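You operate a simulated robot arm through the tools that you are given. There is no shell and no other tool.

Carry out the task below with a simulated robot arm. There is one attempt and no reset: what you move stays moved.

Task
Wipe under the brown bowl and put both apples in it.
Fine: the green apple and the other one on the table; wipe the jam smear off; slide the bowl, without lifting it, about a bowl's width toward the vase; the blue cloth goes back. What is to be rubbed or washed off counts as gone when no trace of it is left.
Where things are to end (x, y in the base frame): brown bowl within 5 cm of [25, -74].

The check looks at the end state, three seconds after you hand in, the way a careful person would. Anything else that was tipped, shoved, dropped, spilled or broken makes it a failure. Flat cloth is picked up by pressing the open fingertips on it (5 to 10 N) and closing them slowly along it; thin cloth reads only 2 to 8 mm in the jaws.

Robot
A 6-joint arm with a two-finger parallel gripper, fixed in place. Base frame: the origin is at the foot of the arm, x ahead of it, y to its left, z up; the work surface is at about z = 76. Lengths are in cm, angles in rad, forces in N, time in s.
Its first joint turns from -2.897 to 2.897 rad. Payload 3.91 kg.
The tool frame sits at the grasp point between the pads (the TCP): z along the fingers, y along the line on which they close. The tips reach 3 cm beyond it. The gripper opens to 11 cm. The fingers are 2 cm wide and 1 cm thick; the gripper's body (4.8 by 11.2 cm) begins 5.5 cm behind the TCP.
Orientation is that of the tool frame in the base frame, as a unit quaternion [x, y, z, w]. With the fingers straight down and closing along the base's y, the tool's x points along the base's -x, its y along +y and its z along -z.

Tools
- The arm moves only by the tool nudge_tool. Its argument "motion" is a list of rows, each an object (a shift or turn left out is 0, a gripper value left out holds the last) with "travel": the shift along the tool's x, y, z in cm, a list of three; "angular": the turn, a rotation vector about the tool's x, y, z in rad, a list of three; "hand": the finger opening in cm, from 0 to 11. In form: [{"travel": [tx, ty, tz], "angular": [wx, wy, wz], "hand": hand}, ...]. A call has 1 to 20 rows; each row shifts and turns the commanded pose from where the row before left it, along the tool's axes as they then stand. Rows are played at 5 a second. More than 5 cm and 0.15 rad between two rows, or a gripper value outside its range, and nothing of the call is played. A pose out of reach is approached as far as the arm can. The call stops where the force on the tool passes 50 N (or 10 N more than at its start, if that is more) or the arm is blocked; 0.2 s more then pass. The fingers move at their own pace (about 15.3 cm/s each) and stop on an object; they squeeze with about 38 N. The grip force told is the motor's: it shows also when the fingers shut on nothing. Time passes only in rows, and 0.2 s behind the last, so rows that do not move let the fingers close. The reply holds the time, the measured pose of the TCP, the force on the tool along the base axes, the opening and the grip force, in the units named above and with some noise, with the torque about the TCP (base axes, N m) and any sound that the robot's microphone picked up.
- Cameras (640 x 400 px; columns grow to the right, rows downward): "scene" is fixed at [39.63, -64.78, 150.91]; the picture's right is [0.97, 0.25, 0.00], its down [0.25, -0.95, -0.18] and it looks along [-0.05, 0.18, -0.98] (base axes); focal length 350 px, centre (320, 200). "wrist" rides on the gripper at [7.2, 1.7, -10.3] in the tool frame; the picture's right is [-0.23, 0.97, 0.00], its down [-0.76, -0.18, -0.62] and it looks along [-0.61, -0.14, 0.78] (tool axes); focal length 222 px, centre (320, 200). There is no depth. A picture from a camera that has moved, and an enlarged one, comes with that camera's place and axes in the base frame and with its lens. The place of the scene camera against the robot may be out by one fixed shift of up to 1.2 cm in any direction.
- camera(camera): a new picture of that camera. It takes no simulated time.
- close_up(camera, box): a new picture of the part [left, top, right, bottom] of that camera's present view, enlarged. It takes no simulated time.
- finish_job(): hands the job in; it is judged then, once.

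Places have to be worked out from the pictures, the camera data and where the tool is seen. Open the gripper and draw the arm clear of the work before you hand the job in, unless the task says otherwise.

The tools are called after "Emit:" as name(argument=value, ...) on one line, values as JSON. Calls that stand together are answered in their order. nudge_tool: Moves the arm, as the interface text tells. Its arguments: {"type":"object","properties":{"motion":{"type":"array","items":{"type":"object","properties":{"travel":{"type":"array","items":{"type":"number"}},"angular":{"type":"array","items":{"type":"number"}},"hand":{"type":"number"}}}}},"required":["motion"]} The other tools are called the same way: camera (camera) takes a picture; close_up (camera, box) takes an enlarged picture of a part of a camera's view; finish_job () hands the job in.

At the start:

```text
time_s: 0.0
ee_pos: [27.09, -44.27, 103.23]
orientation: [0.0, 1.0, 0.0, 0.0]
contact_force: [-0.1, 0.2, 0.6]
wrist_torque: [0.01, 0.0, -0.01]
opening: 11.0
grasp_force: 0.1
```

scene: 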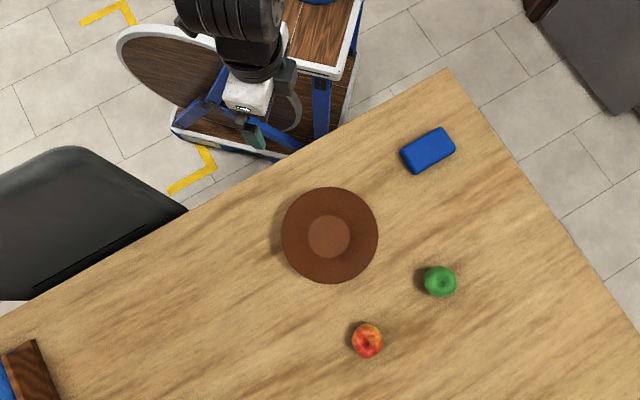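
wrist: 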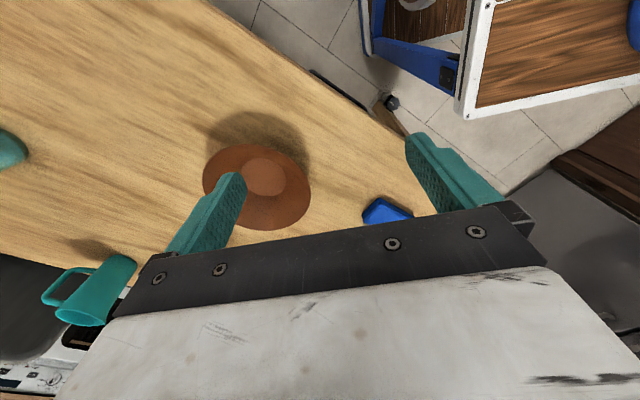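

I'll look more closely at the bowl, the blue cloth and the apples before I plan anything.

Emit:
close_up(camera="scene", box=[260, 170, 400, 300])

Emit:
close_up(camera="scene", box=[380, 110, 480, 190])

Emit:
close_up(camera="scene", box=[330, 250, 480, 370])

Emit:
close_up(camera="wrist", box=[180, 100, 440, 260])

Emit:
close_up(camera="scene", box=[0, 260, 200, 400])

```text
3.08 times, centred on (330, 235) of scene
camera zoom: at [39.63, -64.78, 150.91], right [0.97, 0.25, 0.0], down [0.25, -0.95, -0.18], along [-0.05, 0.18, -0.98], focal length 1077 px, centre (289, 92)
```

zoom: 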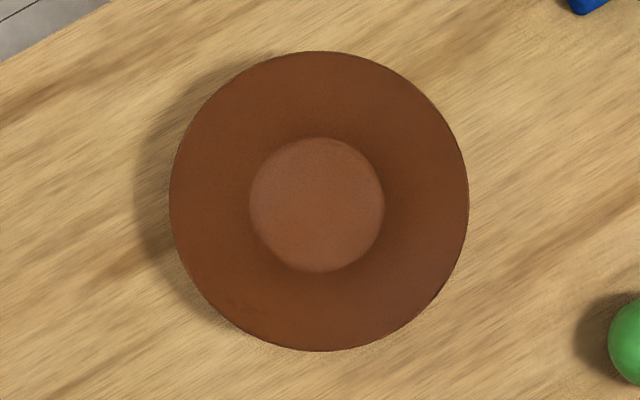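

```text
5.00 times, centred on (430, 150) of scene
camera zoom: at [39.63, -64.78, 150.91], right [0.97, 0.25, 0.0], down [0.25, -0.95, -0.18], along [-0.05, 0.18, -0.98], focal length 1750 px, centre (-230, 450)
```

zoom: 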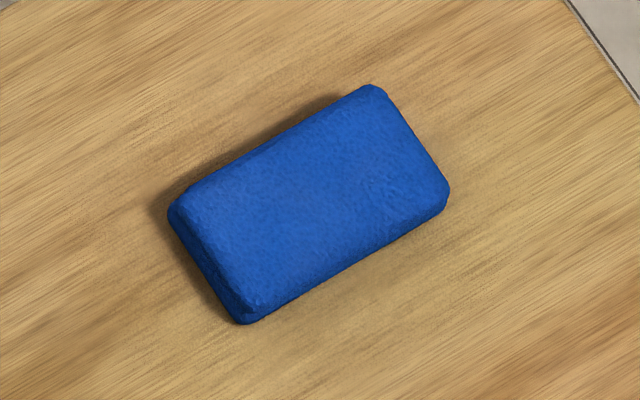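

```text
3.33 times, centred on (405, 310) of scene
camera zoom: at [39.63, -64.78, 150.91], right [0.97, 0.25, 0.0], down [0.25, -0.95, -0.18], along [-0.05, 0.18, -0.98], focal length 1166 px, centre (37, -167)
```

zoom: 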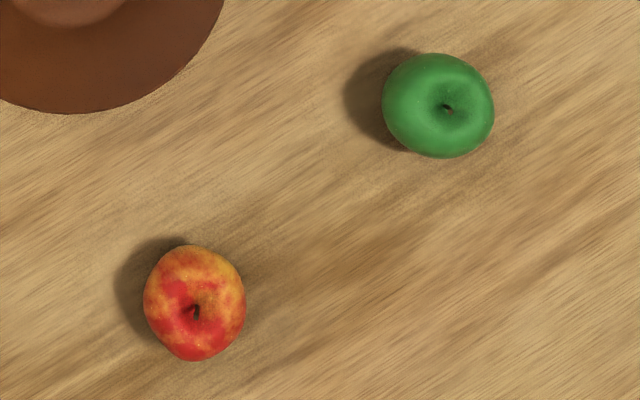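

```text
2.46 times, centred on (310, 180) of wrist
camera zoom: at [19.57, -42.51, 113.71], right [0.23, 0.97, 0.0], down [0.76, -0.18, 0.62], along [0.61, -0.14, -0.78], focal length 547 px, centre (345, 249)
```

zoom: 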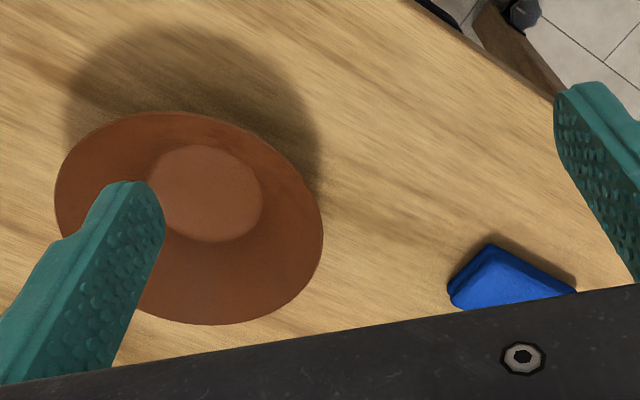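

```text
2.86 times, centred on (100, 330) of scene
camera zoom: at [39.63, -64.78, 150.91], right [0.97, 0.25, 0.0], down [0.25, -0.95, -0.18], along [-0.05, 0.18, -0.98], focal length 1000 px, centre (949, -171)
```

zoom: 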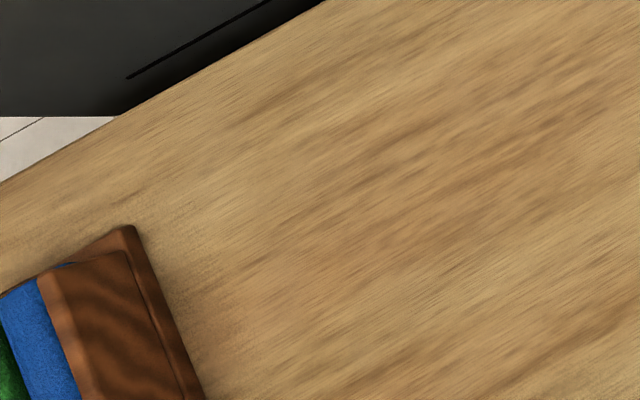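

The bowl is upright, with its centre near (39.8, -58.4), its rim at about z = 81 and a diameter of about 19.6 cm. The cloth is a thick folded pad near (56, -35), and the apples are near (63.5, -61.8) and (52, -76). I'll move high above the bowl and turn so that tool x points along the slide direction.

Emit:
nudge_tool(motion=[{"travel": [-2.54, -2.82, 0.6], "angular": [0, 0, 0]}, {"travel": [-2.54, -2.82, 0.6]}, {"travel": [-2.54, -2.82, 0.6]}, {"travel": [-2.54, -2.82, 0.6]}, {"travel": [-2.54, -2.82, 0.6]}, {"angular": [0, 0, -0.1373]}, {"angular": [0, 0, -0.1373]}, {"angular": [0, 0, -0.1373]}, {"angular": [0, 0, -0.1373]}, {"angular": [0, 0, -0.1373]}, {"angular": [0, 0, -0.1375]}, {"travel": [0, 0, 0]}])

```text
time_s: 2.6
ee_pos: [39.61, -58.38, 100.23]
orientation: [-0.402, 0.916, 0.0, 0.0]
contact_force: [1.0, -0.2, 0.6]
wrist_torque: [-0.02, 0.0, 0.01]
opening: 11.0
grasp_force: 0.0
```

The tool should now be above the bowl. I'll take both pictures to check the alignment and look for the vase.

Emit:
camera(camera="scene")

Emit:
camera(camera="wrist")

```text
taken
```

scene: 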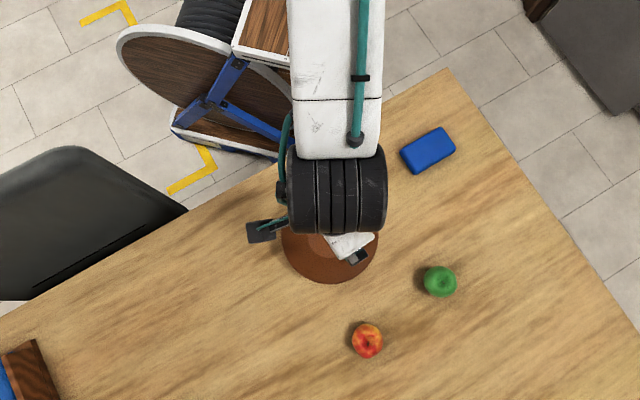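

```text
taken
camera wrist: at [33.38, -62.49, 110.73], right [-0.56, 0.83, 0.0], down [0.65, 0.44, 0.62], along [0.52, 0.35, -0.78], focal length 222 px, centre (320, 200)
```

wrist: 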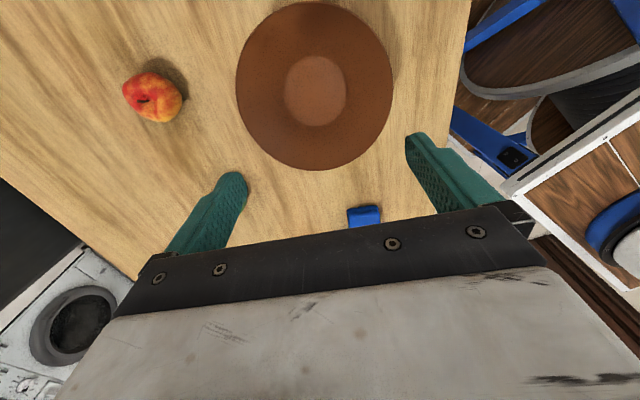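

The bowl centre works out at about (40.1, -58.5), and the wall is shallow and flared. I'll narrow the fingers to 5 cm and lower them inside the bowl. The plan is to slide the bowl by its inner wall, with two contacts across the direction of motion.

Emit:
nudge_tool(motion=[{"travel": [0, 0, 3.5], "hand": 5}, {"travel": [0, 0, 3.5]}, {"travel": [0, 0, 3.5]}, {"travel": [0, 0, 3.5]}, {"travel": [0, 0, 2.5]}, {"travel": [0, 0, 1.2]}, {"travel": [0, 0, 0]}])

```text
time_s: 4.2
ee_pos: [39.69, -58.29, 82.53]
orientation: [-0.4, 0.916, 0.0, 0.0]
contact_force: [-0.7, -0.2, -0.2]
wrist_torque: [-0.03, 0.0, 0.0]
opening: 5.03
grasp_force: 0.1
```

The TCP is at z = 82.5 with the tips at about 79.5, and there's no contact yet. I'll go down in small steps to find the bowl floor.

Emit:
nudge_tool(motion=[{"travel": [0, 0, 0.4]}, {"travel": [0, 0, 0.4]}, {"travel": [0, 0, 0.3]}, {"travel": [0, 0, 0.3]}, {"travel": [0, 0, 0]}])

Emit:
camera(camera="wrist")

Emit:
camera(camera="scene")

```text
time_s: 5.4
ee_pos: [39.6, -58.46, 81.07]
orientation: [-0.4, 0.916, 0.0, 0.0]
contact_force: [0.1, -0.2, -0.1]
wrist_torque: [-0.02, 0.03, -0.01]
opening: 4.98
grasp_force: 0.1
```

```text
taken
camera wrist: at [33.4, -62.53, 91.55], right [-0.56, 0.83, 0.0], down [0.65, 0.44, 0.62], along [0.52, 0.35, -0.78], focal length 222 px, centre (320, 200)
```

wrist: 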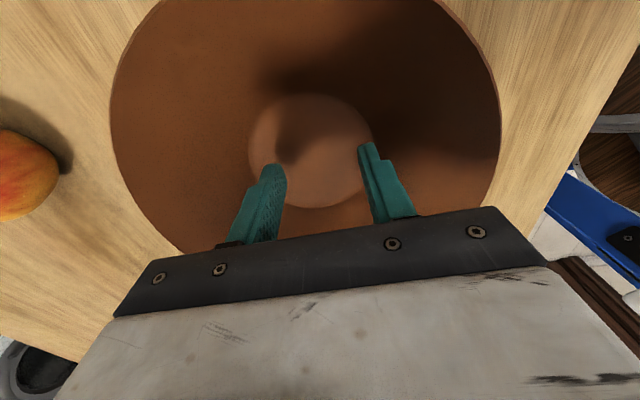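

```text
taken
```

scene: 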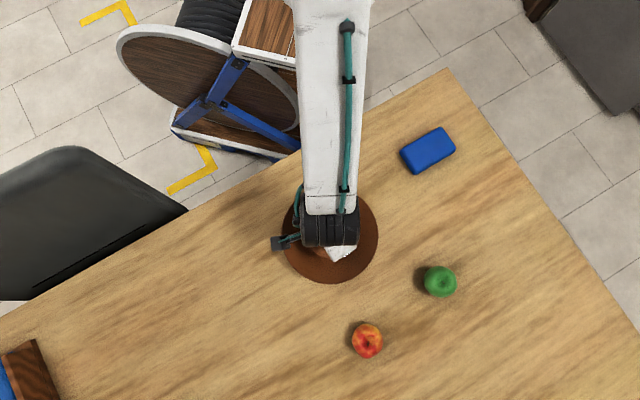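

The tips are inside the bowl at about z = 78 and roughly centred on it at (39.9, -58.7). I'll go down another 0.7 cm, then advance slowly along tool +x until the wall is touched.

Emit:
nudge_tool(motion=[{"travel": [0, 0, 0.35]}, {"travel": [0, 0, 0.35]}, {"travel": [0, 0, 0]}])

```text
time_s: 6.2
ee_pos: [39.75, -58.44, 80.39]
orientation: [-0.401, 0.916, -0.001, 0.0]
contact_force: [-0.2, -0.7, 0.1]
wrist_torque: [-0.02, 0.01, 0.03]
opening: 5.01
grasp_force: 0.1
```

No floor contact yet, with the tips at about 77.4. I'll advance along tool +x in small steps.

Emit:
nudge_tool(motion=[{"travel": [0.5, 0, 0]}, {"travel": [0.5, 0, 0]}, {"travel": [0.5, 0, 0]}, {"travel": [0.4, 0, 0]}, {"travel": [0.4, 0, 0]}, {"travel": [0, 0, 0]}])

```text
time_s: 7.6
ee_pos: [38.05, -60.14, 80.3]
orientation: [-0.401, 0.916, 0.0, 0.0]
contact_force: [0.4, 0.6, 1.7]
wrist_torque: [0.02, 0.01, -0.01]
opening: 4.99
grasp_force: 0.0
```

There's a slight upward reading that may be first contact with the wall. I'll keep advancing gently.

Emit:
nudge_tool(motion=[{"travel": [0.4, 0, 0]}, {"travel": [0.4, 0, 0]}, {"travel": [0.4, 0, 0]}, {"travel": [0.4, 0, 0]}, {"travel": [0, 0, 0]}])

Emit:
camera(camera="wrist")

Emit:
camera(camera="scene")

```text
time_s: 8.8
ee_pos: [37.06, -61.22, 80.44]
orientation: [-0.4, 0.916, 0.0, 0.0]
contact_force: [3.3, 1.8, 7.8]
wrist_torque: [-0.01, -0.05, 0.06]
opening: 4.99
grasp_force: 0.0
```

```text
taken
camera wrist: at [30.74, -65.39, 90.9], right [-0.56, 0.83, 0.0], down [0.65, 0.44, 0.62], along [0.52, 0.35, -0.78], focal length 222 px, centre (320, 200)
```

wrist: 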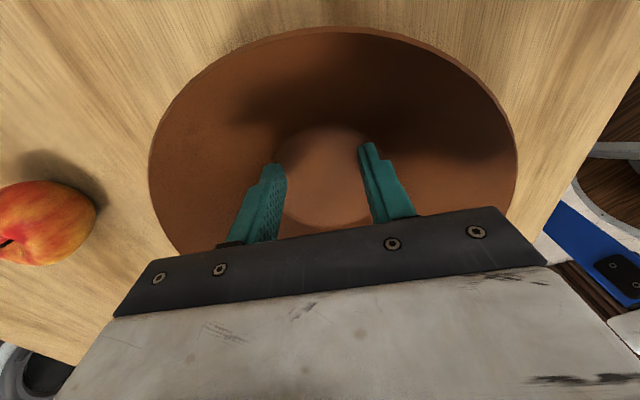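

```text
taken
```

scene: 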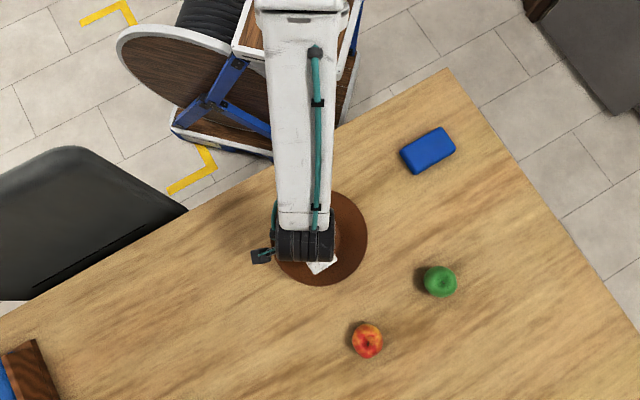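

The scene picture shows the bowl sliding with the fingers, now about 2 cm along, and the force is mild at about 8 N. I'll keep sliding about 9 cm along the same line and then check.

Emit:
nudge_tool(motion=[{"travel": [0.6, 0, 0]}, {"travel": [0.6, 0, 0]}, {"travel": [0.6, 0, 0]}, {"travel": [0.6, 0, 0]}, {"travel": [0.6, 0, 0]}, {"travel": [0.6, 0, 0]}, {"travel": [0.6, 0, 0]}, {"travel": [0.6, 0, 0]}, {"travel": [0.6, 0, 0]}, {"travel": [0.6, 0, 0]}, {"travel": [0.6, 0, 0]}, {"travel": [0.6, 0, 0]}, {"travel": [0.6, 0, 0]}, {"travel": [0.6, 0, 0]}, {"travel": [0.6, 0, 0]}, {"travel": [0, 0, 0]}])

Emit:
camera(camera="wrist")

Emit:
camera(camera="scene")

```text
time_s: 12.2
ee_pos: [30.93, -67.81, 80.48]
orientation: [-0.401, 0.916, 0.0, 0.0]
contact_force: [1.8, 0.2, 4.1]
wrist_torque: [0.01, -0.06, 0.01]
opening: 5.02
grasp_force: 0.1
```

```text
taken
camera wrist: at [24.58, -72.03, 90.99], right [-0.56, 0.83, 0.0], down [0.65, 0.44, 0.62], along [0.52, 0.35, -0.78], focal length 222 px, centre (320, 200)
```

wrist: 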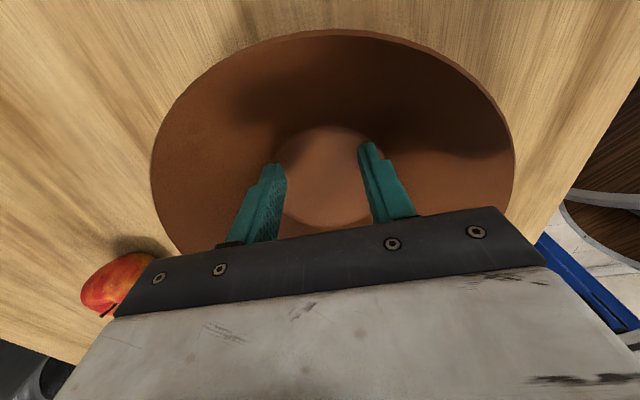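

```text
taken
```

scene: 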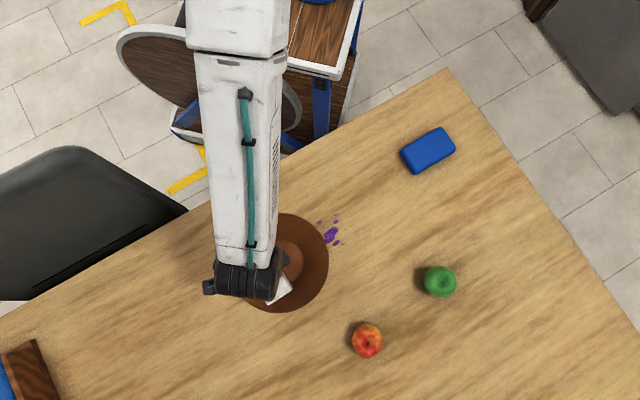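

The purple jam is now uncovered near pixel (331, 233). The bowl is at about (31.5, -66.2), which leaves roughly 10 cm to go, so I'll finish the slide along nearly the same line.

Emit:
nudge_tool(motion=[{"travel": [0.6, -0.03, 0]}, {"travel": [0.6, -0.03, 0]}, {"travel": [0.6, -0.03, 0]}, {"travel": [0.6, -0.03, 0]}, {"travel": [0.6, -0.03, 0]}, {"travel": [0.6, -0.03, 0]}, {"travel": [0.6, -0.03, 0]}, {"travel": [0.6, -0.03, 0]}, {"travel": [0.6, -0.03, 0]}, {"travel": [0.6, -0.03, 0]}, {"travel": [0.6, -0.03, 0]}, {"travel": [0.6, -0.03, 0]}, {"travel": [0.6, -0.03, 0]}, {"travel": [0.6, -0.03, 0]}, {"travel": [0.6, -0.03, 0]}, {"travel": [0.6, -0.03, 0]}, {"travel": [0, 0, 0]}])

Emit:
camera(camera="wrist")

Emit:
camera(camera="scene")

```text
time_s: 15.8
ee_pos: [24.76, -75.3, 80.52]
orientation: [-0.401, 0.916, -0.001, 0.0]
contact_force: [1.3, 0.0, 2.8]
wrist_torque: [0.01, -0.01, -0.01]
opening: 4.96
grasp_force: 0.1
```

```text
taken
camera wrist: at [18.42, -79.34, 90.92], right [-0.56, 0.83, 0.0], down [0.65, 0.44, 0.62], along [0.52, 0.35, -0.78], focal length 222 px, centre (320, 200)
```

wrist: 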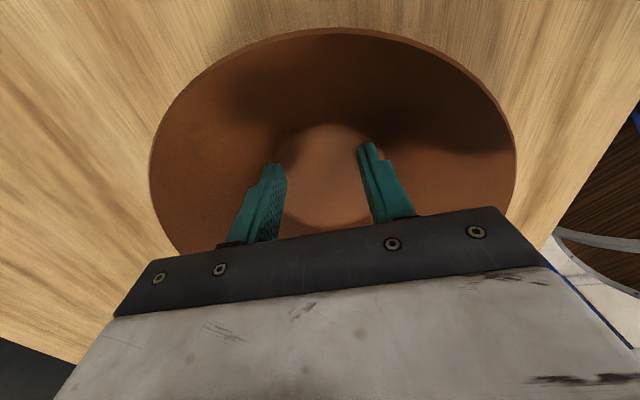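

```text
taken
```

scene: 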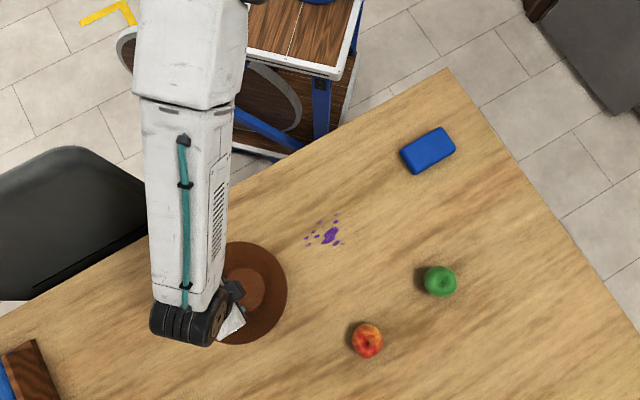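

The bowl is now at about (25.3, -73.8), which is on target. I'll back off the wall slightly and lift straight up, then look at the jam.

Emit:
nudge_tool(motion=[{"travel": [-0.5, 0, -0.1]}, {"travel": [-0.5, 0, -0.5]}, {"travel": [0, 0, -1.5]}, {"travel": [0, 0, -3]}, {"travel": [0, 0, -4]}, {"travel": [0, 0, -4]}, {"travel": [0, 0, -4]}, {"travel": [0, 0, 0]}])

Emit:
camera(camera="wrist")

Emit:
close_up(camera="scene", box=[290, 195, 370, 265])

Emit:
camera(camera="scene")

```text
time_s: 17.6
ee_pos: [25.36, -74.59, 97.39]
orientation: [-0.4, 0.916, 0.0, 0.0]
contact_force: [-0.2, 0.4, 0.3]
wrist_torque: [0.01, -0.03, 0.04]
opening: 5.03
grasp_force: 0.1
```

```text
taken
camera wrist: at [19.01, -78.76, 107.89], right [-0.56, 0.83, 0.0], down [0.65, 0.44, 0.62], along [0.52, 0.35, -0.78], focal length 222 px, centre (320, 200)
```

wrist: 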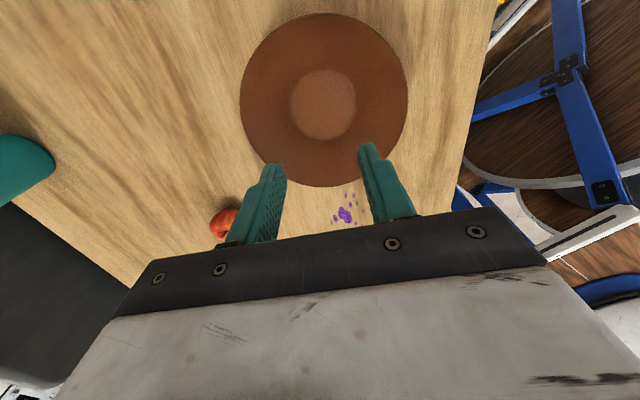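

```text
5.71 times, centred on (330, 230) of scene
camera zoom: at [39.63, -64.78, 150.91], right [0.97, 0.25, 0.0], down [0.25, -0.95, -0.18], along [-0.05, 0.18, -0.98], focal length 2000 px, centre (263, 29)
```

zoom: 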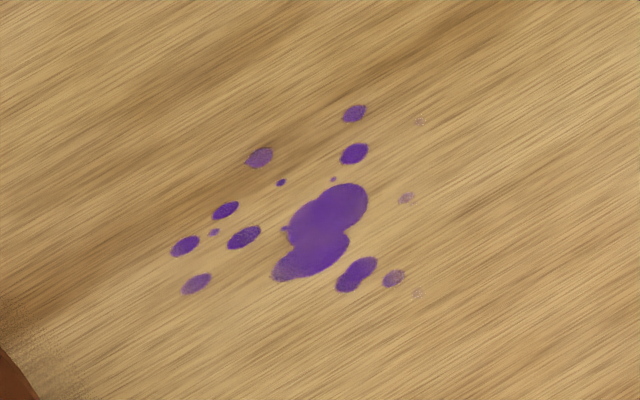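

```text
taken
```

scene: 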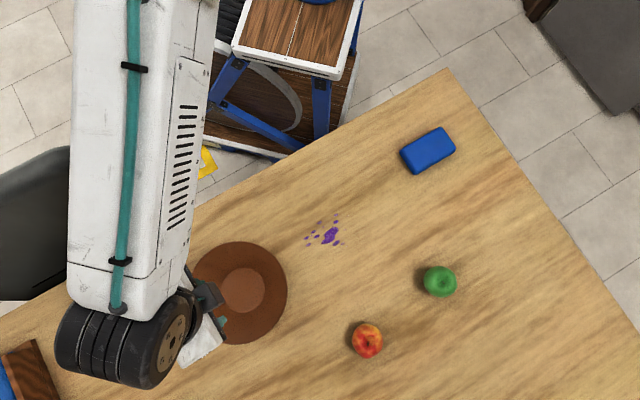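

The bowl is at about (25.3, -73.9) and the jam spots cover roughly x 34–44.5, y -62 to -52.5. The cloth's long side runs along my tool x, so this yaw suits gripping it across its short side. I'll move above the cloth and look at it.

Emit:
nudge_tool(motion=[{"travel": [-4.15, 0.38, 0], "hand": 10}, {"travel": [-4.15, 0.38, 0]}, {"travel": [-4.15, 0.38, 0]}, {"travel": [-4.15, 0.38, 0]}, {"travel": [-4.15, 0.38, 0]}, {"travel": [-4.15, 0.38, 0]}, {"travel": [-4.15, 0.38, 0]}, {"travel": [-4.15, 0.38, 0]}, {"travel": [-4.15, 0.38, 0]}, {"travel": [-4.15, 0.38, 0]}, {"travel": [-4.15, 0.38, 0]}, {"travel": [-4.15, 0.38, 0]}, {"travel": [0, 0, 0]}])

Emit:
camera(camera="wrist")

Emit:
camera(camera="scene")

```text
time_s: 20.4
ee_pos: [55.94, -34.8, 97.56]
orientation: [-0.401, 0.916, 0.0, 0.0]
contact_force: [0.4, 0.4, -0.3]
wrist_torque: [0.03, -0.02, -0.01]
opening: 10.01
grasp_force: 0.1
```

```text
taken
camera wrist: at [49.69, -38.9, 107.99], right [-0.56, 0.83, 0.0], down [0.65, 0.44, 0.62], along [0.52, 0.35, -0.78], focal length 222 px, centre (320, 200)
```

wrist: 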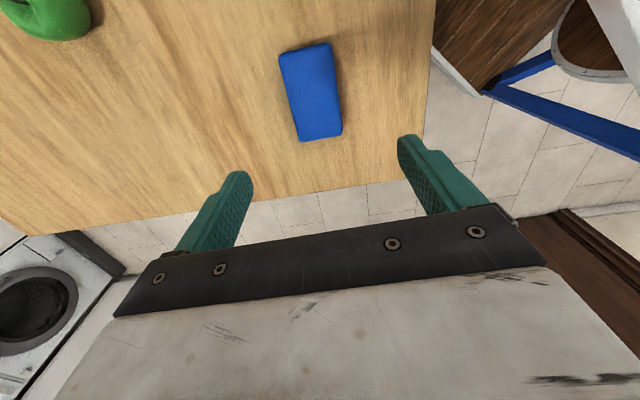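

```text
taken
```

scene: 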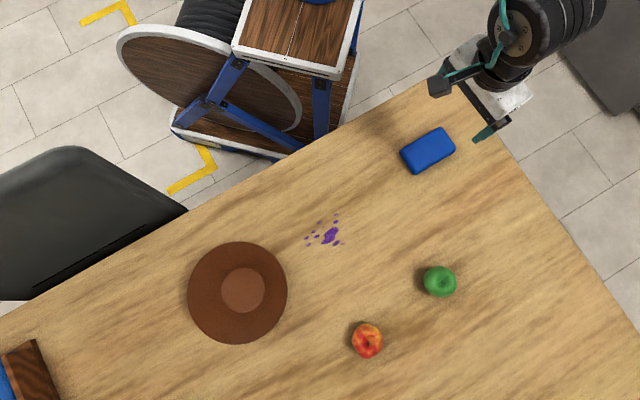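

I'll take close-ups of the cloth from both cameras to fix its position, angle and thickness.

Emit:
close_up(camera="wrist", box=[240, 20, 400, 160])

Emit:
close_up(camera="scene", box=[380, 60, 540, 190])

Emit:
close_up(camera="scene", box=[180, 230, 300, 350])

```text
2.86 times, centred on (320, 90) of wrist
camera zoom: at [49.69, -38.9, 107.99], right [-0.56, 0.83, 0.0], down [0.65, 0.44, 0.62], along [0.52, 0.35, -0.78], focal length 635 px, centre (320, 514)
```

zoom: 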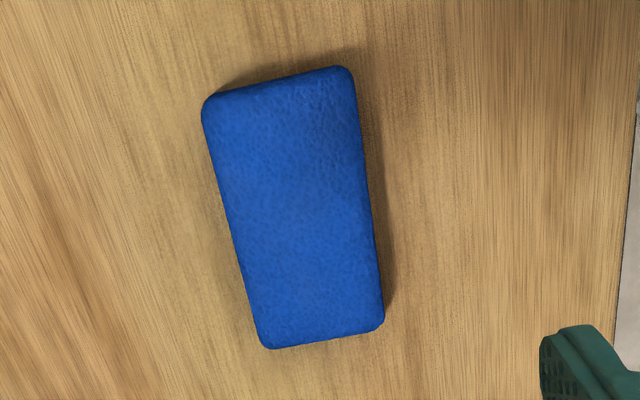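

```text
3.08 times, centred on (460, 125) of scene
camera zoom: at [39.63, -64.78, 150.91], right [0.97, 0.25, 0.0], down [0.25, -0.95, -0.18], along [-0.05, 0.18, -0.98], focal length 1077 px, centre (-111, 431)
```

zoom: 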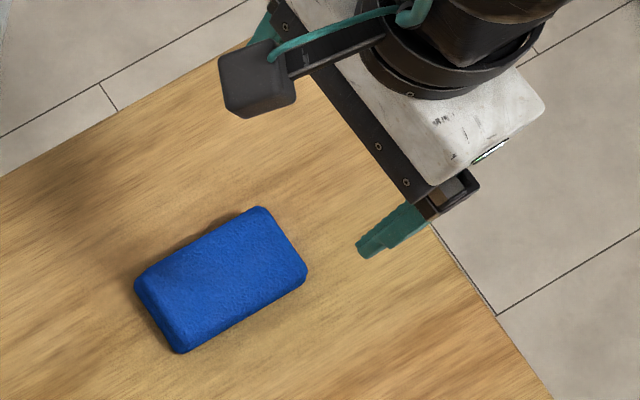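

```text
3.33 times, centred on (240, 290) of scene
camera zoom: at [39.63, -64.78, 150.91], right [0.97, 0.25, 0.0], down [0.25, -0.95, -0.18], along [-0.05, 0.18, -0.98], focal length 1166 px, centre (587, -100)
```

zoom: 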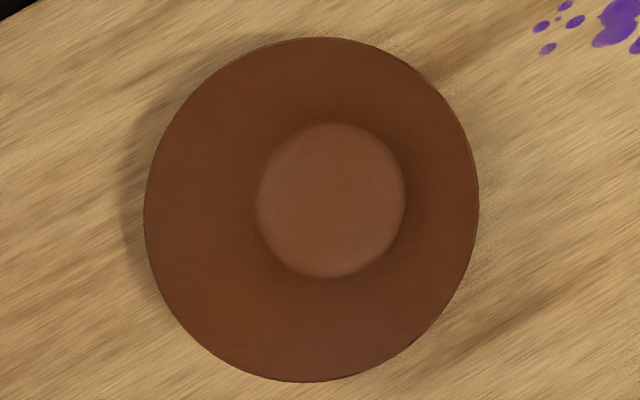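

The wrist view puts the cloth's centre at about (56.3, -35.3), with a size of about 10.3 x 5.9 cm at 45°. I'll correct the position and angle slightly, come down to just above it, and check again.

Emit:
nudge_tool(motion=[{"travel": [0.12, -0.6, 0], "angular": [0, 0, 0.03]}, {"travel": [0, 0, 3.5]}, {"travel": [0, 0, 3.5]}, {"travel": [0, 0, 3.5]}, {"travel": [0, 0, 2.5]}, {"travel": [0, 0, 1.0]}, {"travel": [0, 0, 0]}])

Emit:
camera(camera="wrist")

Emit:
close_up(camera="scene", box=[370, 90, 490, 190])

```text
time_s: 22.0
ee_pos: [56.2, -35.28, 83.36]
orientation: [-0.386, 0.922, 0.0, 0.0]
contact_force: [0.4, -0.7, 0.2]
wrist_torque: [0.0, -0.01, -0.01]
opening: 10.0
grasp_force: 0.1
```

```text
taken
camera wrist: at [49.84, -39.29, 93.93], right [-0.54, 0.84, 0.0], down [0.66, 0.42, 0.62], along [0.53, 0.33, -0.78], focal length 222 px, centre (320, 200)
```

wrist: 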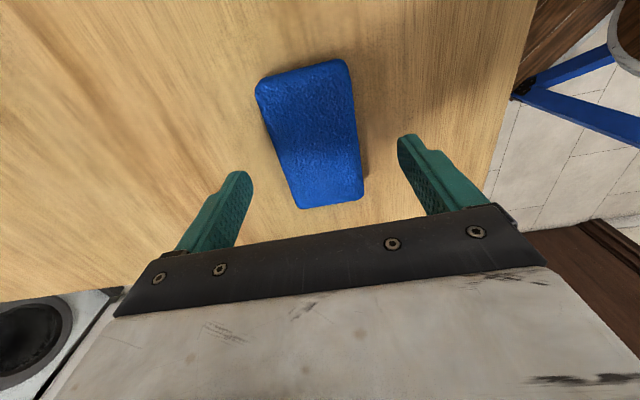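

```text
4.00 times, centred on (430, 140) of scene
camera zoom: at [39.63, -64.78, 150.91], right [0.97, 0.25, 0.0], down [0.25, -0.95, -0.18], along [-0.05, 0.18, -0.98], focal length 1400 px, centre (-120, 440)
```

zoom: 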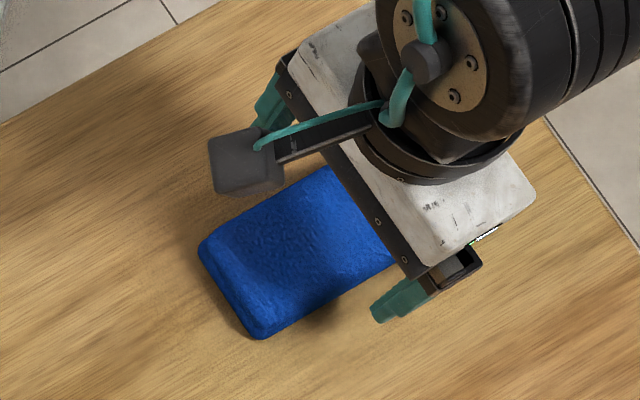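

The picture confirms the cloth is centred between the fingers, with its top at about z = 78. I'll go down until the tips are about 0.6 cm above the table and close gradually on its long sides.

Emit:
nudge_tool(motion=[{"travel": [0, 0, 1.5]}, {"travel": [0, 0, 1.2]}, {"travel": [0, 0, 0.7]}, {"travel": [0, 0, 0.35]}, {"hand": 8}, {"hand": 7}, {"hand": 6.4}, {"hand": 6.0}, {"hand": 5.6}, {"hand": 5.2}, {"hand": 5.2}])

Emit:
camera(camera="wrist")

```text
time_s: 24.4
ee_pos: [56.24, -35.25, 79.6]
orientation: [-0.387, 0.922, 0.0, -0.001]
contact_force: [0.2, -0.5, 0.2]
wrist_torque: [0.0, 0.0, 0.03]
opening: 6.31
grasp_force: 38.0
```

```text
taken
camera wrist: at [49.84, -39.27, 90.2], right [-0.54, 0.84, 0.0], down [0.66, 0.42, 0.62], along [0.53, 0.33, -0.78], focal length 222 px, centre (320, 200)
```

wrist: 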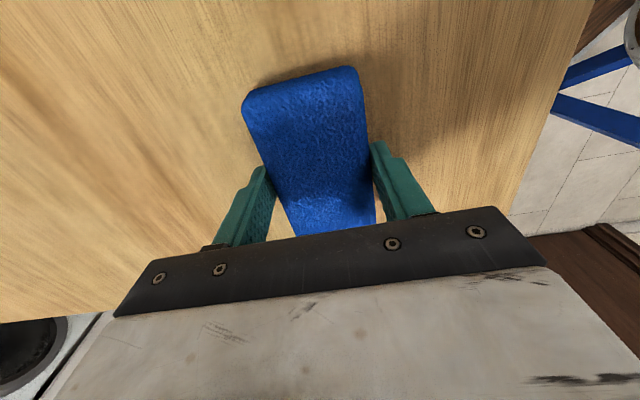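

The jaws stopped on the cloth at 6.3 cm with a 38 N grip. The cloth's home pose is TCP (56.24, -35.25, 79.6) with yaw 0.795. I'll lift it and check the hold.

Emit:
nudge_tool(motion=[{"travel": [0, 0, -0.5], "hand": 5}, {"travel": [0, 0, -1]}, {"travel": [0, 0, -2]}, {"travel": [0, 0, -3]}, {"travel": [0, 0, -3]}, {"travel": [0, 0, 0]}])

Emit:
camera(camera="wrist")

Emit:
camera(camera="scene")

```text
time_s: 25.8
ee_pos: [55.89, -35.43, 89.12]
orientation: [-0.387, 0.922, 0.0, 0.0]
contact_force: [-2.0, -0.4, -1.5]
wrist_torque: [0.02, -0.04, -0.03]
opening: 6.3
grasp_force: 38.4
```

```text
taken
camera wrist: at [49.57, -39.25, 99.6], right [-0.54, 0.84, 0.0], down [0.66, 0.42, 0.62], along [0.53, 0.33, -0.78], focal length 222 px, centre (320, 200)
```

wrist: 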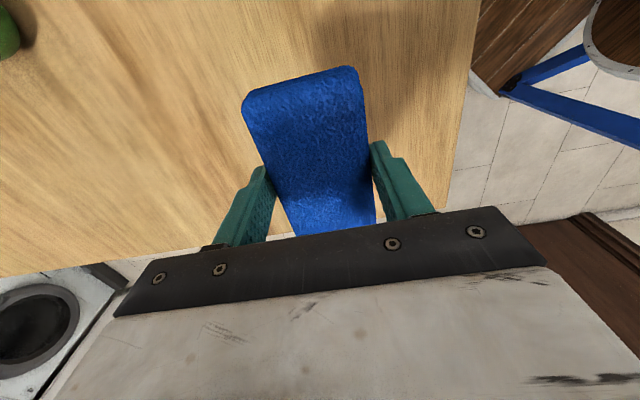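

```text
taken
```

scene: 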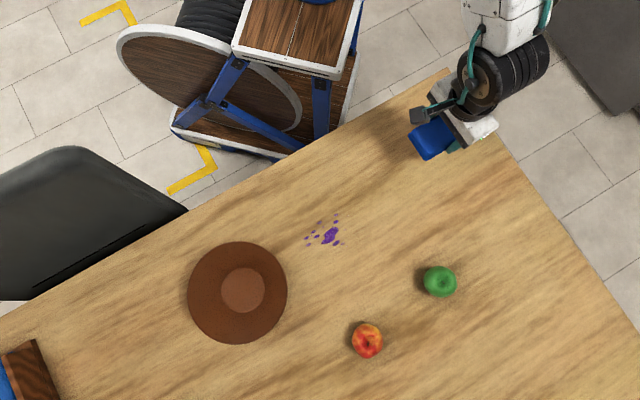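

The cloth is held firmly. I'll carry it over the jam, whose centre is about (39.9, -58), staying clear of the table until I'm there.

Emit:
nudge_tool(motion=[{"travel": [3.9, -0.58, 0]}, {"travel": [3.9, -0.58, 0]}, {"travel": [3.9, -0.58, 0]}, {"travel": [3.9, -0.58, 0]}, {"travel": [3.9, -0.58, 0]}, {"travel": [3.9, -0.58, 0]}, {"travel": [3.9, -0.58, 0]}, {"travel": [0, 0, 2.5]}, {"travel": [0, 0, 2.5]}, {"travel": [0, 0, 2.5]}, {"travel": [0, 0, 0]}])

Emit:
camera(camera="scene")

Emit:
camera(camera="wrist")

```text
time_s: 28.2
ee_pos: [39.92, -57.64, 81.61]
orientation: [-0.387, 0.922, 0.0, 0.0]
contact_force: [0.0, 0.9, -0.7]
wrist_torque: [0.01, -0.02, 0.0]
opening: 6.28
grasp_force: 38.5
```

```text
taken
```

scene: 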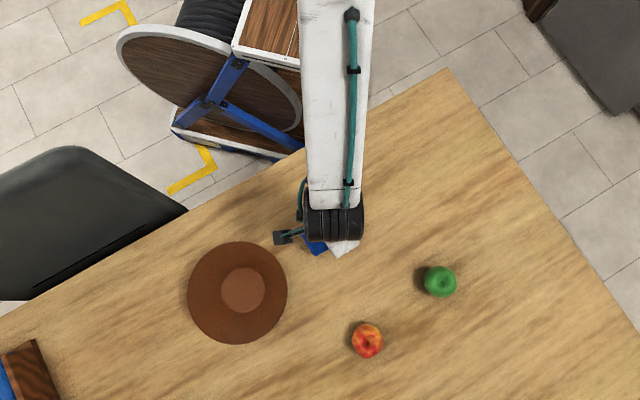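

```text
taken
camera wrist: at [33.57, -61.63, 92.11], right [-0.54, 0.84, 0.0], down [0.66, 0.42, 0.62], along [0.53, 0.33, -0.78], focal length 222 px, centre (320, 200)
```

wrist: 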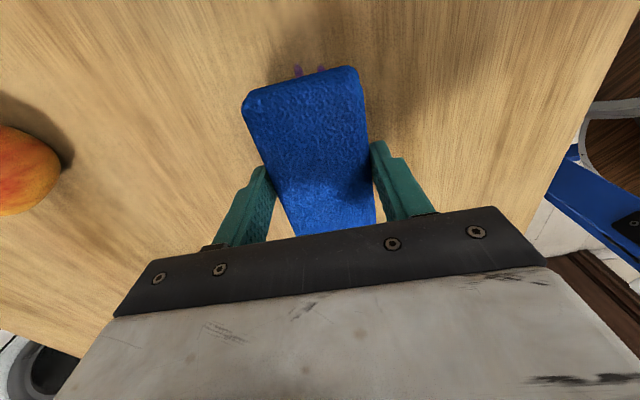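

The cloth hovers over the jam, with two spots just visible past its near end. I'll lower it to contact and measure the force.

Emit:
nudge_tool(motion=[{"travel": [0, 0, 1.0]}, {"travel": [0, 0, 0.6]}, {"travel": [0, 0, 0.3]}, {"travel": [0, 0, 0.2]}, {"travel": [0, 0, 0]}])

```text
time_s: 29.4
ee_pos: [39.96, -57.62, 79.64]
orientation: [-0.386, 0.922, -0.001, 0.0]
contact_force: [-0.2, 2.1, 14.4]
wrist_torque: [0.29, 0.02, -0.01]
opening: 6.29
grasp_force: 38.2
```

Contact is firm at about 14 N with the jaws unchanged. I'll start wiping with slow strokes along the cloth's length, moving across in between.

Emit:
nudge_tool(motion=[{"travel": [1, 0, -0.03]}, {"travel": [1, 0, 0]}, {"travel": [1, 0, 0]}, {"travel": [0, 1.2, 0]}, {"travel": [-1, 0, 0]}, {"travel": [-1, 0, 0]}, {"travel": [-1, 0, 0]}, {"travel": [-1, 0, 0]}, {"travel": [-1, 0, 0]}, {"travel": [-1, 0, 0]}, {"travel": [0, -1.1, 0]}, {"travel": [0, -1.1, 0]}, {"travel": [1, 0, 0]}, {"travel": [1, 0, 0]}, {"travel": [1, 0, 0]}, {"travel": [1, 0, 0]}, {"travel": [1, 0, 0]}, {"travel": [1, 0, 0]}, {"travel": [0, -1, 0]}, {"travel": [0, 0, 0]}])

Emit:
camera(camera="wrist")

Emit:
camera(camera="scene")

```text
time_s: 33.6
ee_pos: [39.21, -61.26, 79.75]
orientation: [-0.387, 0.922, -0.001, -0.001]
contact_force: [0.9, -0.9, -0.9]
wrist_torque: [0.0, -0.02, 0.01]
opening: 6.28
grasp_force: 37.8
```

```text
taken
camera wrist: at [32.91, -65.09, 90.21], right [-0.54, 0.84, 0.0], down [0.66, 0.42, 0.62], along [0.53, 0.33, -0.78], focal length 222 px, centre (320, 200)
```

wrist: 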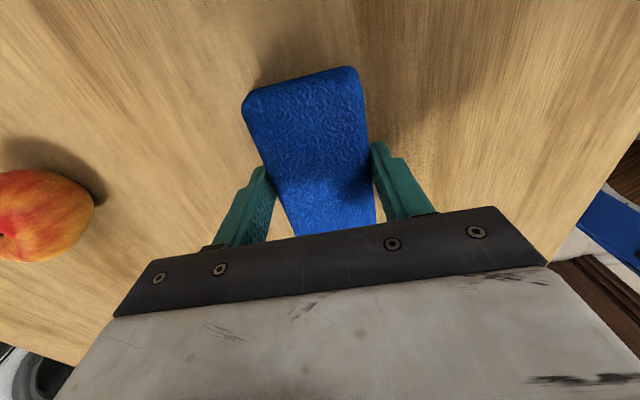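

```text
taken
```

scene: 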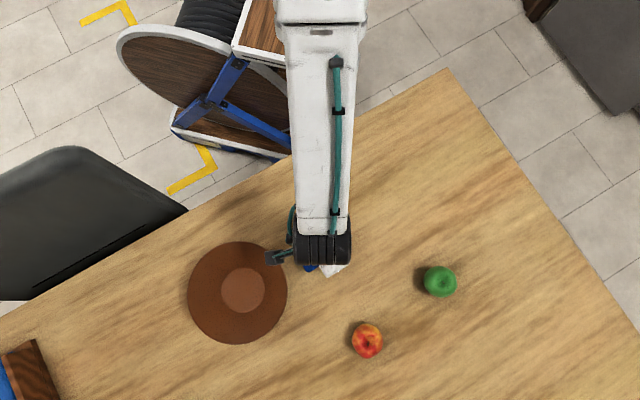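

The vertical force has fallen to about zero, so that sweep ended without pressure. I'll press back down by about 0.2 cm and wipe the right-hand half of the area.

Emit:
nudge_tool(motion=[{"travel": [0, 0, 0.12]}, {"travel": [0, 0, 0.1]}, {"travel": [-1, 0, 0]}, {"travel": [-1, 0, 0]}, {"travel": [-1, 0, 0]}, {"travel": [-1, 0, 0]}])

```text
time_s: 35.0
ee_pos: [42.07, -58.3, 79.67]
orientation: [-0.387, 0.922, -0.002, 0.0]
contact_force: [-8.2, -11.2, 32.9]
wrist_torque: [-0.2, 0.42, 0.04]
opening: 6.26
grasp_force: 38.2
```

The force is now 33 N with about 14 N of drag, which is harder than needed. I'll ease off slightly and continue the sweep, including the far right spots.

Emit:
nudge_tool(motion=[{"travel": [-0.9, 0, 0.05]}, {"travel": [-0.9, 0, 0]}, {"travel": [0, -0.7, 0]}, {"travel": [0, -0.7, 0]}, {"travel": [1, 0, 0]}, {"travel": [1, 0, 0]}, {"travel": [1, 0, 0]}, {"travel": [1, 0, 0]}])

```text
time_s: 35.7
ee_pos: [43.3, -57.17, 79.63]
orientation: [-0.388, 0.922, -0.002, 0.0]
contact_force: [-5.7, -2.0, 13.2]
wrist_torque: [0.32, 0.0, 0.17]
opening: 6.25
grasp_force: 37.7
stopped in row 3: the force on the tool passed its limit at 51 N (the readings are from after the stop); the commanded pose is now the measured one
```

The force limit tripped at the change of direction, and it's now resting at 13 N, which is a good wiping pressure. I'll continue at this level with smaller sideways steps.

Emit:
nudge_tool(motion=[{"travel": [0, -0.4, -0.02]}, {"travel": [0, -0.4, 0]}, {"travel": [0, -0.4, 0]}, {"travel": [0.8, 0, 0]}, {"travel": [0.8, 0, 0]}, {"travel": [0.8, 0, 0]}, {"travel": [0.8, 0, 0]}])

```text
time_s: 37.3
ee_pos: [41.77, -60.24, 79.55]
orientation: [-0.387, 0.922, -0.001, -0.001]
contact_force: [6.0, 3.8, 14.2]
wrist_torque: [0.05, -0.13, -0.04]
opening: 6.29
grasp_force: 38.0
```

It's steady at about 14 N with normal drag. I'll go on with the strokes, working back across the area.

Emit:
nudge_tool(motion=[{"travel": [0.75, 0, 0]}, {"travel": [0.75, 0, 0]}, {"travel": [0.75, 0, 0]}, {"travel": [0.75, 0, 0]}, {"travel": [0, 0.4, 0]}, {"travel": [0, 0.4, 0]}, {"travel": [0, 0.4, 0]}, {"travel": [-0.75, 0, 0]}, {"travel": [-0.75, 0, 0]}, {"travel": [-0.75, 0, 0]}, {"travel": [-0.75, 0, 0]}, {"travel": [-0.75, 0, 0]}, {"travel": [-0.75, 0, 0]}, {"travel": [-0.75, 0, 0]}, {"travel": [-0.75, 0, 0]}, {"travel": [0, 0.4, 0]}, {"travel": [0, 0.4, 0]}, {"travel": [0, 0.4, 0]}])

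```text
time_s: 41.1
ee_pos: [42.34, -56.39, 79.72]
orientation: [-0.386, 0.922, 0.0, 0.001]
contact_force: [9.5, -3.4, 18.4]
wrist_torque: [-0.24, -0.31, 0.03]
opening: 6.28
grasp_force: 37.9
```

The force holds at about 18 N. I'll make the next two strokes over the middle and left part.

Emit:
nudge_tool(motion=[{"travel": [0.75, 0, 0]}, {"travel": [0.75, 0, 0]}, {"travel": [0.75, 0, 0]}, {"travel": [0.75, 0, 0]}, {"travel": [0.75, 0, 0]}, {"travel": [0.75, 0, 0]}, {"travel": [0.75, 0, 0]}, {"travel": [0.75, 0, 0]}, {"travel": [0, 0.4, 0]}, {"travel": [0, 0.4, 0]}, {"travel": [0, 0.4, 0]}, {"travel": [-0.75, 0, 0]}, {"travel": [-0.75, 0, 0]}, {"travel": [-0.75, 0, 0]}, {"travel": [-0.75, 0, 0]}, {"travel": [-0.75, 0, 0]}, {"travel": [-0.75, 0, 0]}, {"travel": [-0.75, 0, 0]}, {"travel": [-0.75, 0, 0]}])

Emit:
camera(camera="wrist")

```text
time_s: 45.1
ee_pos: [41.45, -55.6, 79.55]
orientation: [-0.387, 0.922, -0.001, 0.0]
contact_force: [-3.3, -3.5, 10.4]
wrist_torque: [0.06, 0.11, 0.07]
opening: 6.3
grasp_force: 37.8
```

```text
taken
camera wrist: at [35.12, -59.48, 90.06], right [-0.54, 0.84, 0.0], down [0.66, 0.42, 0.62], along [0.53, 0.33, -0.78], focal length 222 px, centre (320, 200)
```

wrist: 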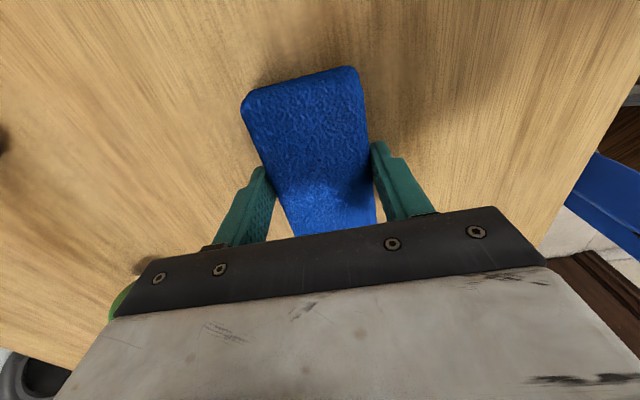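

I'll do the last strip on the left side, then lift and move off so both cameras can see the area.

Emit:
nudge_tool(motion=[{"travel": [-0.7, 0, 0]}, {"travel": [0, 0.4, 0]}, {"travel": [0, 0.4, 0]}, {"travel": [0, 0.4, 0]}, {"travel": [0.75, 0, 0]}, {"travel": [0.75, 0, 0]}, {"travel": [0.75, 0, 0]}, {"travel": [0.75, 0, 0]}, {"travel": [0.75, 0, 0]}, {"travel": [0.75, 0, 0]}, {"travel": [0.75, 0, 0]}, {"travel": [0.75, 0, 0]}, {"travel": [0.75, 0, 0]}, {"travel": [-0.75, 0, 0]}, {"travel": [-0.75, 0, 0]}, {"travel": [-0.75, 0, 0]}, {"travel": [-0.75, 0, 0]}, {"travel": [-0.75, 0, 0]}, {"travel": [-0.75, 0, 0]}])

Emit:
nudge_tool(motion=[{"travel": [0, 0, -1]}, {"travel": [0, 0, -2.5]}, {"travel": [0, 0, -3]}, {"travel": [-3.5, 0, -2]}, {"travel": [-4, 0, 0]}, {"travel": [-4, 0, 0]}, {"travel": [-4, 0, 0]}, {"travel": [0, 0, 0]}])

Emit:
camera(camera="scene")

Emit:
close_up(camera="scene", box=[280, 185, 380, 275])

Emit:
camera(camera="wrist")

```text
time_s: 49.1
ee_pos: [39.5, -55.8, 79.61]
orientation: [-0.387, 0.922, 0.0, 0.0]
contact_force: [-0.3, -0.3, -1.0]
wrist_torque: [0.0, -0.02, -0.05]
opening: 6.26
grasp_force: 38.2
```

```text
time_s: 50.9
ee_pos: [50.65, -44.76, 87.93]
orientation: [-0.387, 0.922, 0.0, -0.001]
contact_force: [0.0, 0.1, -0.1]
wrist_torque: [0.0, -0.01, 0.01]
opening: 6.3
grasp_force: 37.9
```

```text
taken
```

scene: 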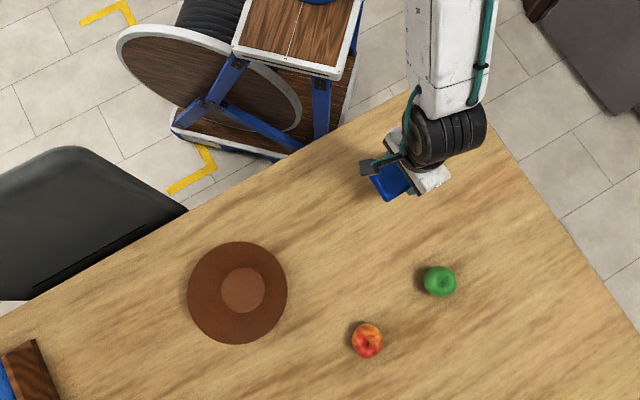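

```text
4.44 times, centred on (330, 230) of scene
camera zoom: at [39.63, -64.78, 150.91], right [0.97, 0.25, 0.0], down [0.25, -0.95, -0.18], along [-0.05, 0.18, -0.98], focal length 1555 px, centre (276, 67)
```

zoom: 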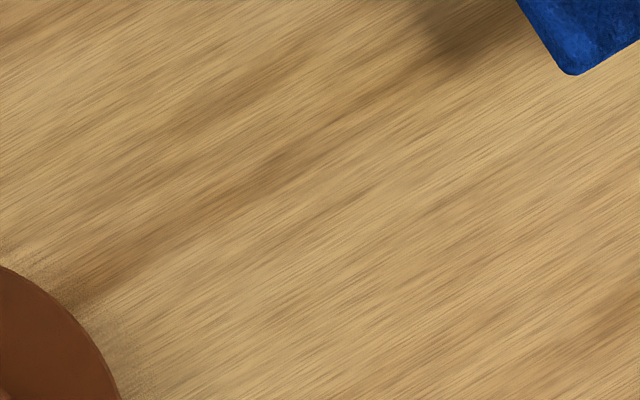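

```text
taken
camera wrist: at [44.21, -48.61, 98.39], right [-0.54, 0.84, 0.0], down [0.66, 0.42, 0.62], along [0.53, 0.33, -0.78], focal length 222 px, centre (320, 200)
```

wrist: 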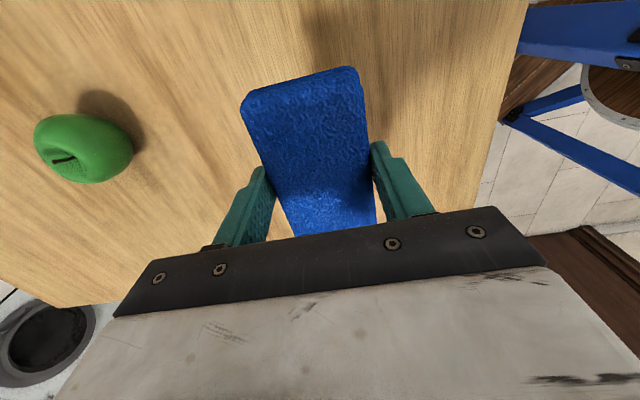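

The jam looks gone. I'll zoom in further on each part of the area, including the outlying faint spots, to be sure nothing is left.

Emit:
close_up(camera="scene", box=[295, 205, 335, 230])

Emit:
close_up(camera="scene", box=[325, 205, 365, 230])

Emit:
close_up(camera="scene", box=[295, 228, 335, 253])

Emit:
close_up(camera="scene", box=[325, 228, 365, 253])

```text
16.00 times, centred on (315, 218) of scene
camera zoom: at [39.63, -64.78, 150.91], right [0.97, 0.25, 0.0], down [0.25, -0.95, -0.18], along [-0.05, 0.18, -0.98], focal length 5599 px, centre (400, -80)
```

zoom: 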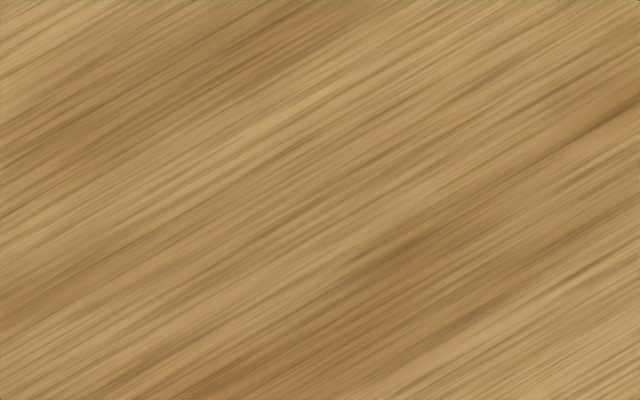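

```text
16.00 times, centred on (345, 218) of scene
camera zoom: at [39.63, -64.78, 150.91], right [0.97, 0.25, 0.0], down [0.25, -0.95, -0.18], along [-0.05, 0.18, -0.98], focal length 5599 px, centre (-80, -80)
```

zoom: 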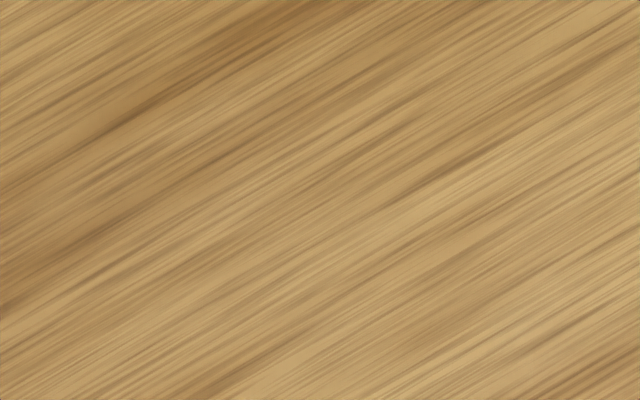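

```text
16.00 times, centred on (315, 240) of scene
camera zoom: at [39.63, -64.78, 150.91], right [0.97, 0.25, 0.0], down [0.25, -0.95, -0.18], along [-0.05, 0.18, -0.98], focal length 5599 px, centre (400, -448)
```

zoom: 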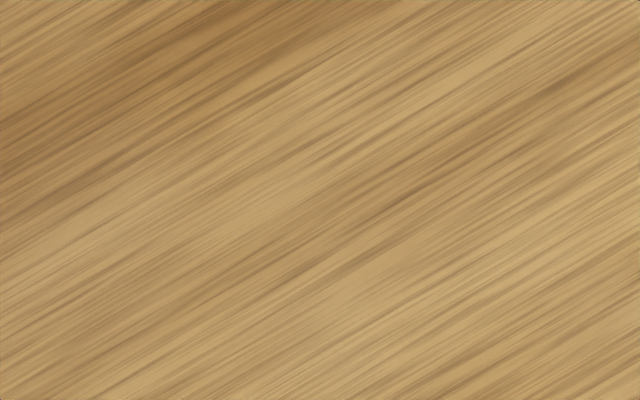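

```text
16.00 times, centred on (345, 240) of scene
camera zoom: at [39.63, -64.78, 150.91], right [0.97, 0.25, 0.0], down [0.25, -0.95, -0.18], along [-0.05, 0.18, -0.98], focal length 5599 px, centre (-80, -448)
```

zoom: 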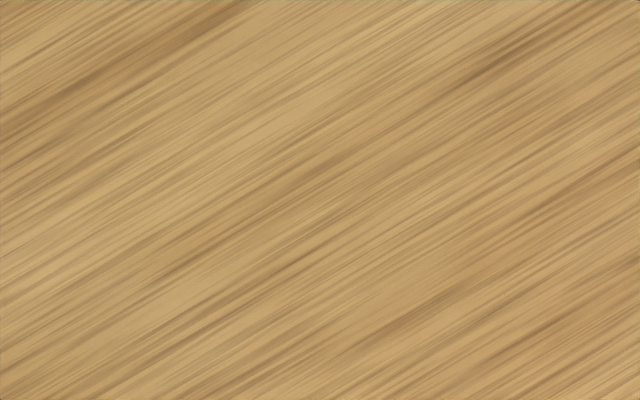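

The wiped area shows no trace at 16x. Now I'll return the cloth to its original spot, back over (56.24, -35.25) at the same yaw.

Emit:
nudge_tool(motion=[{"travel": [-3.57, 0.89, 0]}, {"travel": [-3.57, 0.89, 0]}, {"travel": [-3.57, 0.89, 0]}, {"travel": [0, 0, 2.5]}, {"travel": [0, 0, 2.5]}, {"travel": [0, 0, 1.5]}, {"travel": [0, 0, 0.8]}, {"travel": [0, 0, 0]}])

```text
time_s: 52.7
ee_pos: [56.03, -35.08, 80.85]
orientation: [-0.387, 0.922, -0.001, -0.002]
contact_force: [-0.9, 1.2, -0.8]
wrist_torque: [-0.02, -0.01, 0.01]
opening: 6.29
grasp_force: 37.9
```

I'm within about 0.3 cm of the home position. I'll make a small correction and lower it gently until it touches.

Emit:
nudge_tool(motion=[{"travel": [0, -0.25, 0.4]}, {"travel": [0, 0, 0.4]}, {"travel": [0, 0, 0.2]}, {"travel": [0, 0, 0.1]}, {"travel": [0, 0, 0]}])

```text
time_s: 53.9
ee_pos: [56.2, -35.38, 79.71]
orientation: [-0.387, 0.922, 0.0, -0.001]
contact_force: [-0.7, -1.1, -0.4]
wrist_torque: [0.04, 0.02, 0.01]
opening: 6.3
grasp_force: 38.0
```

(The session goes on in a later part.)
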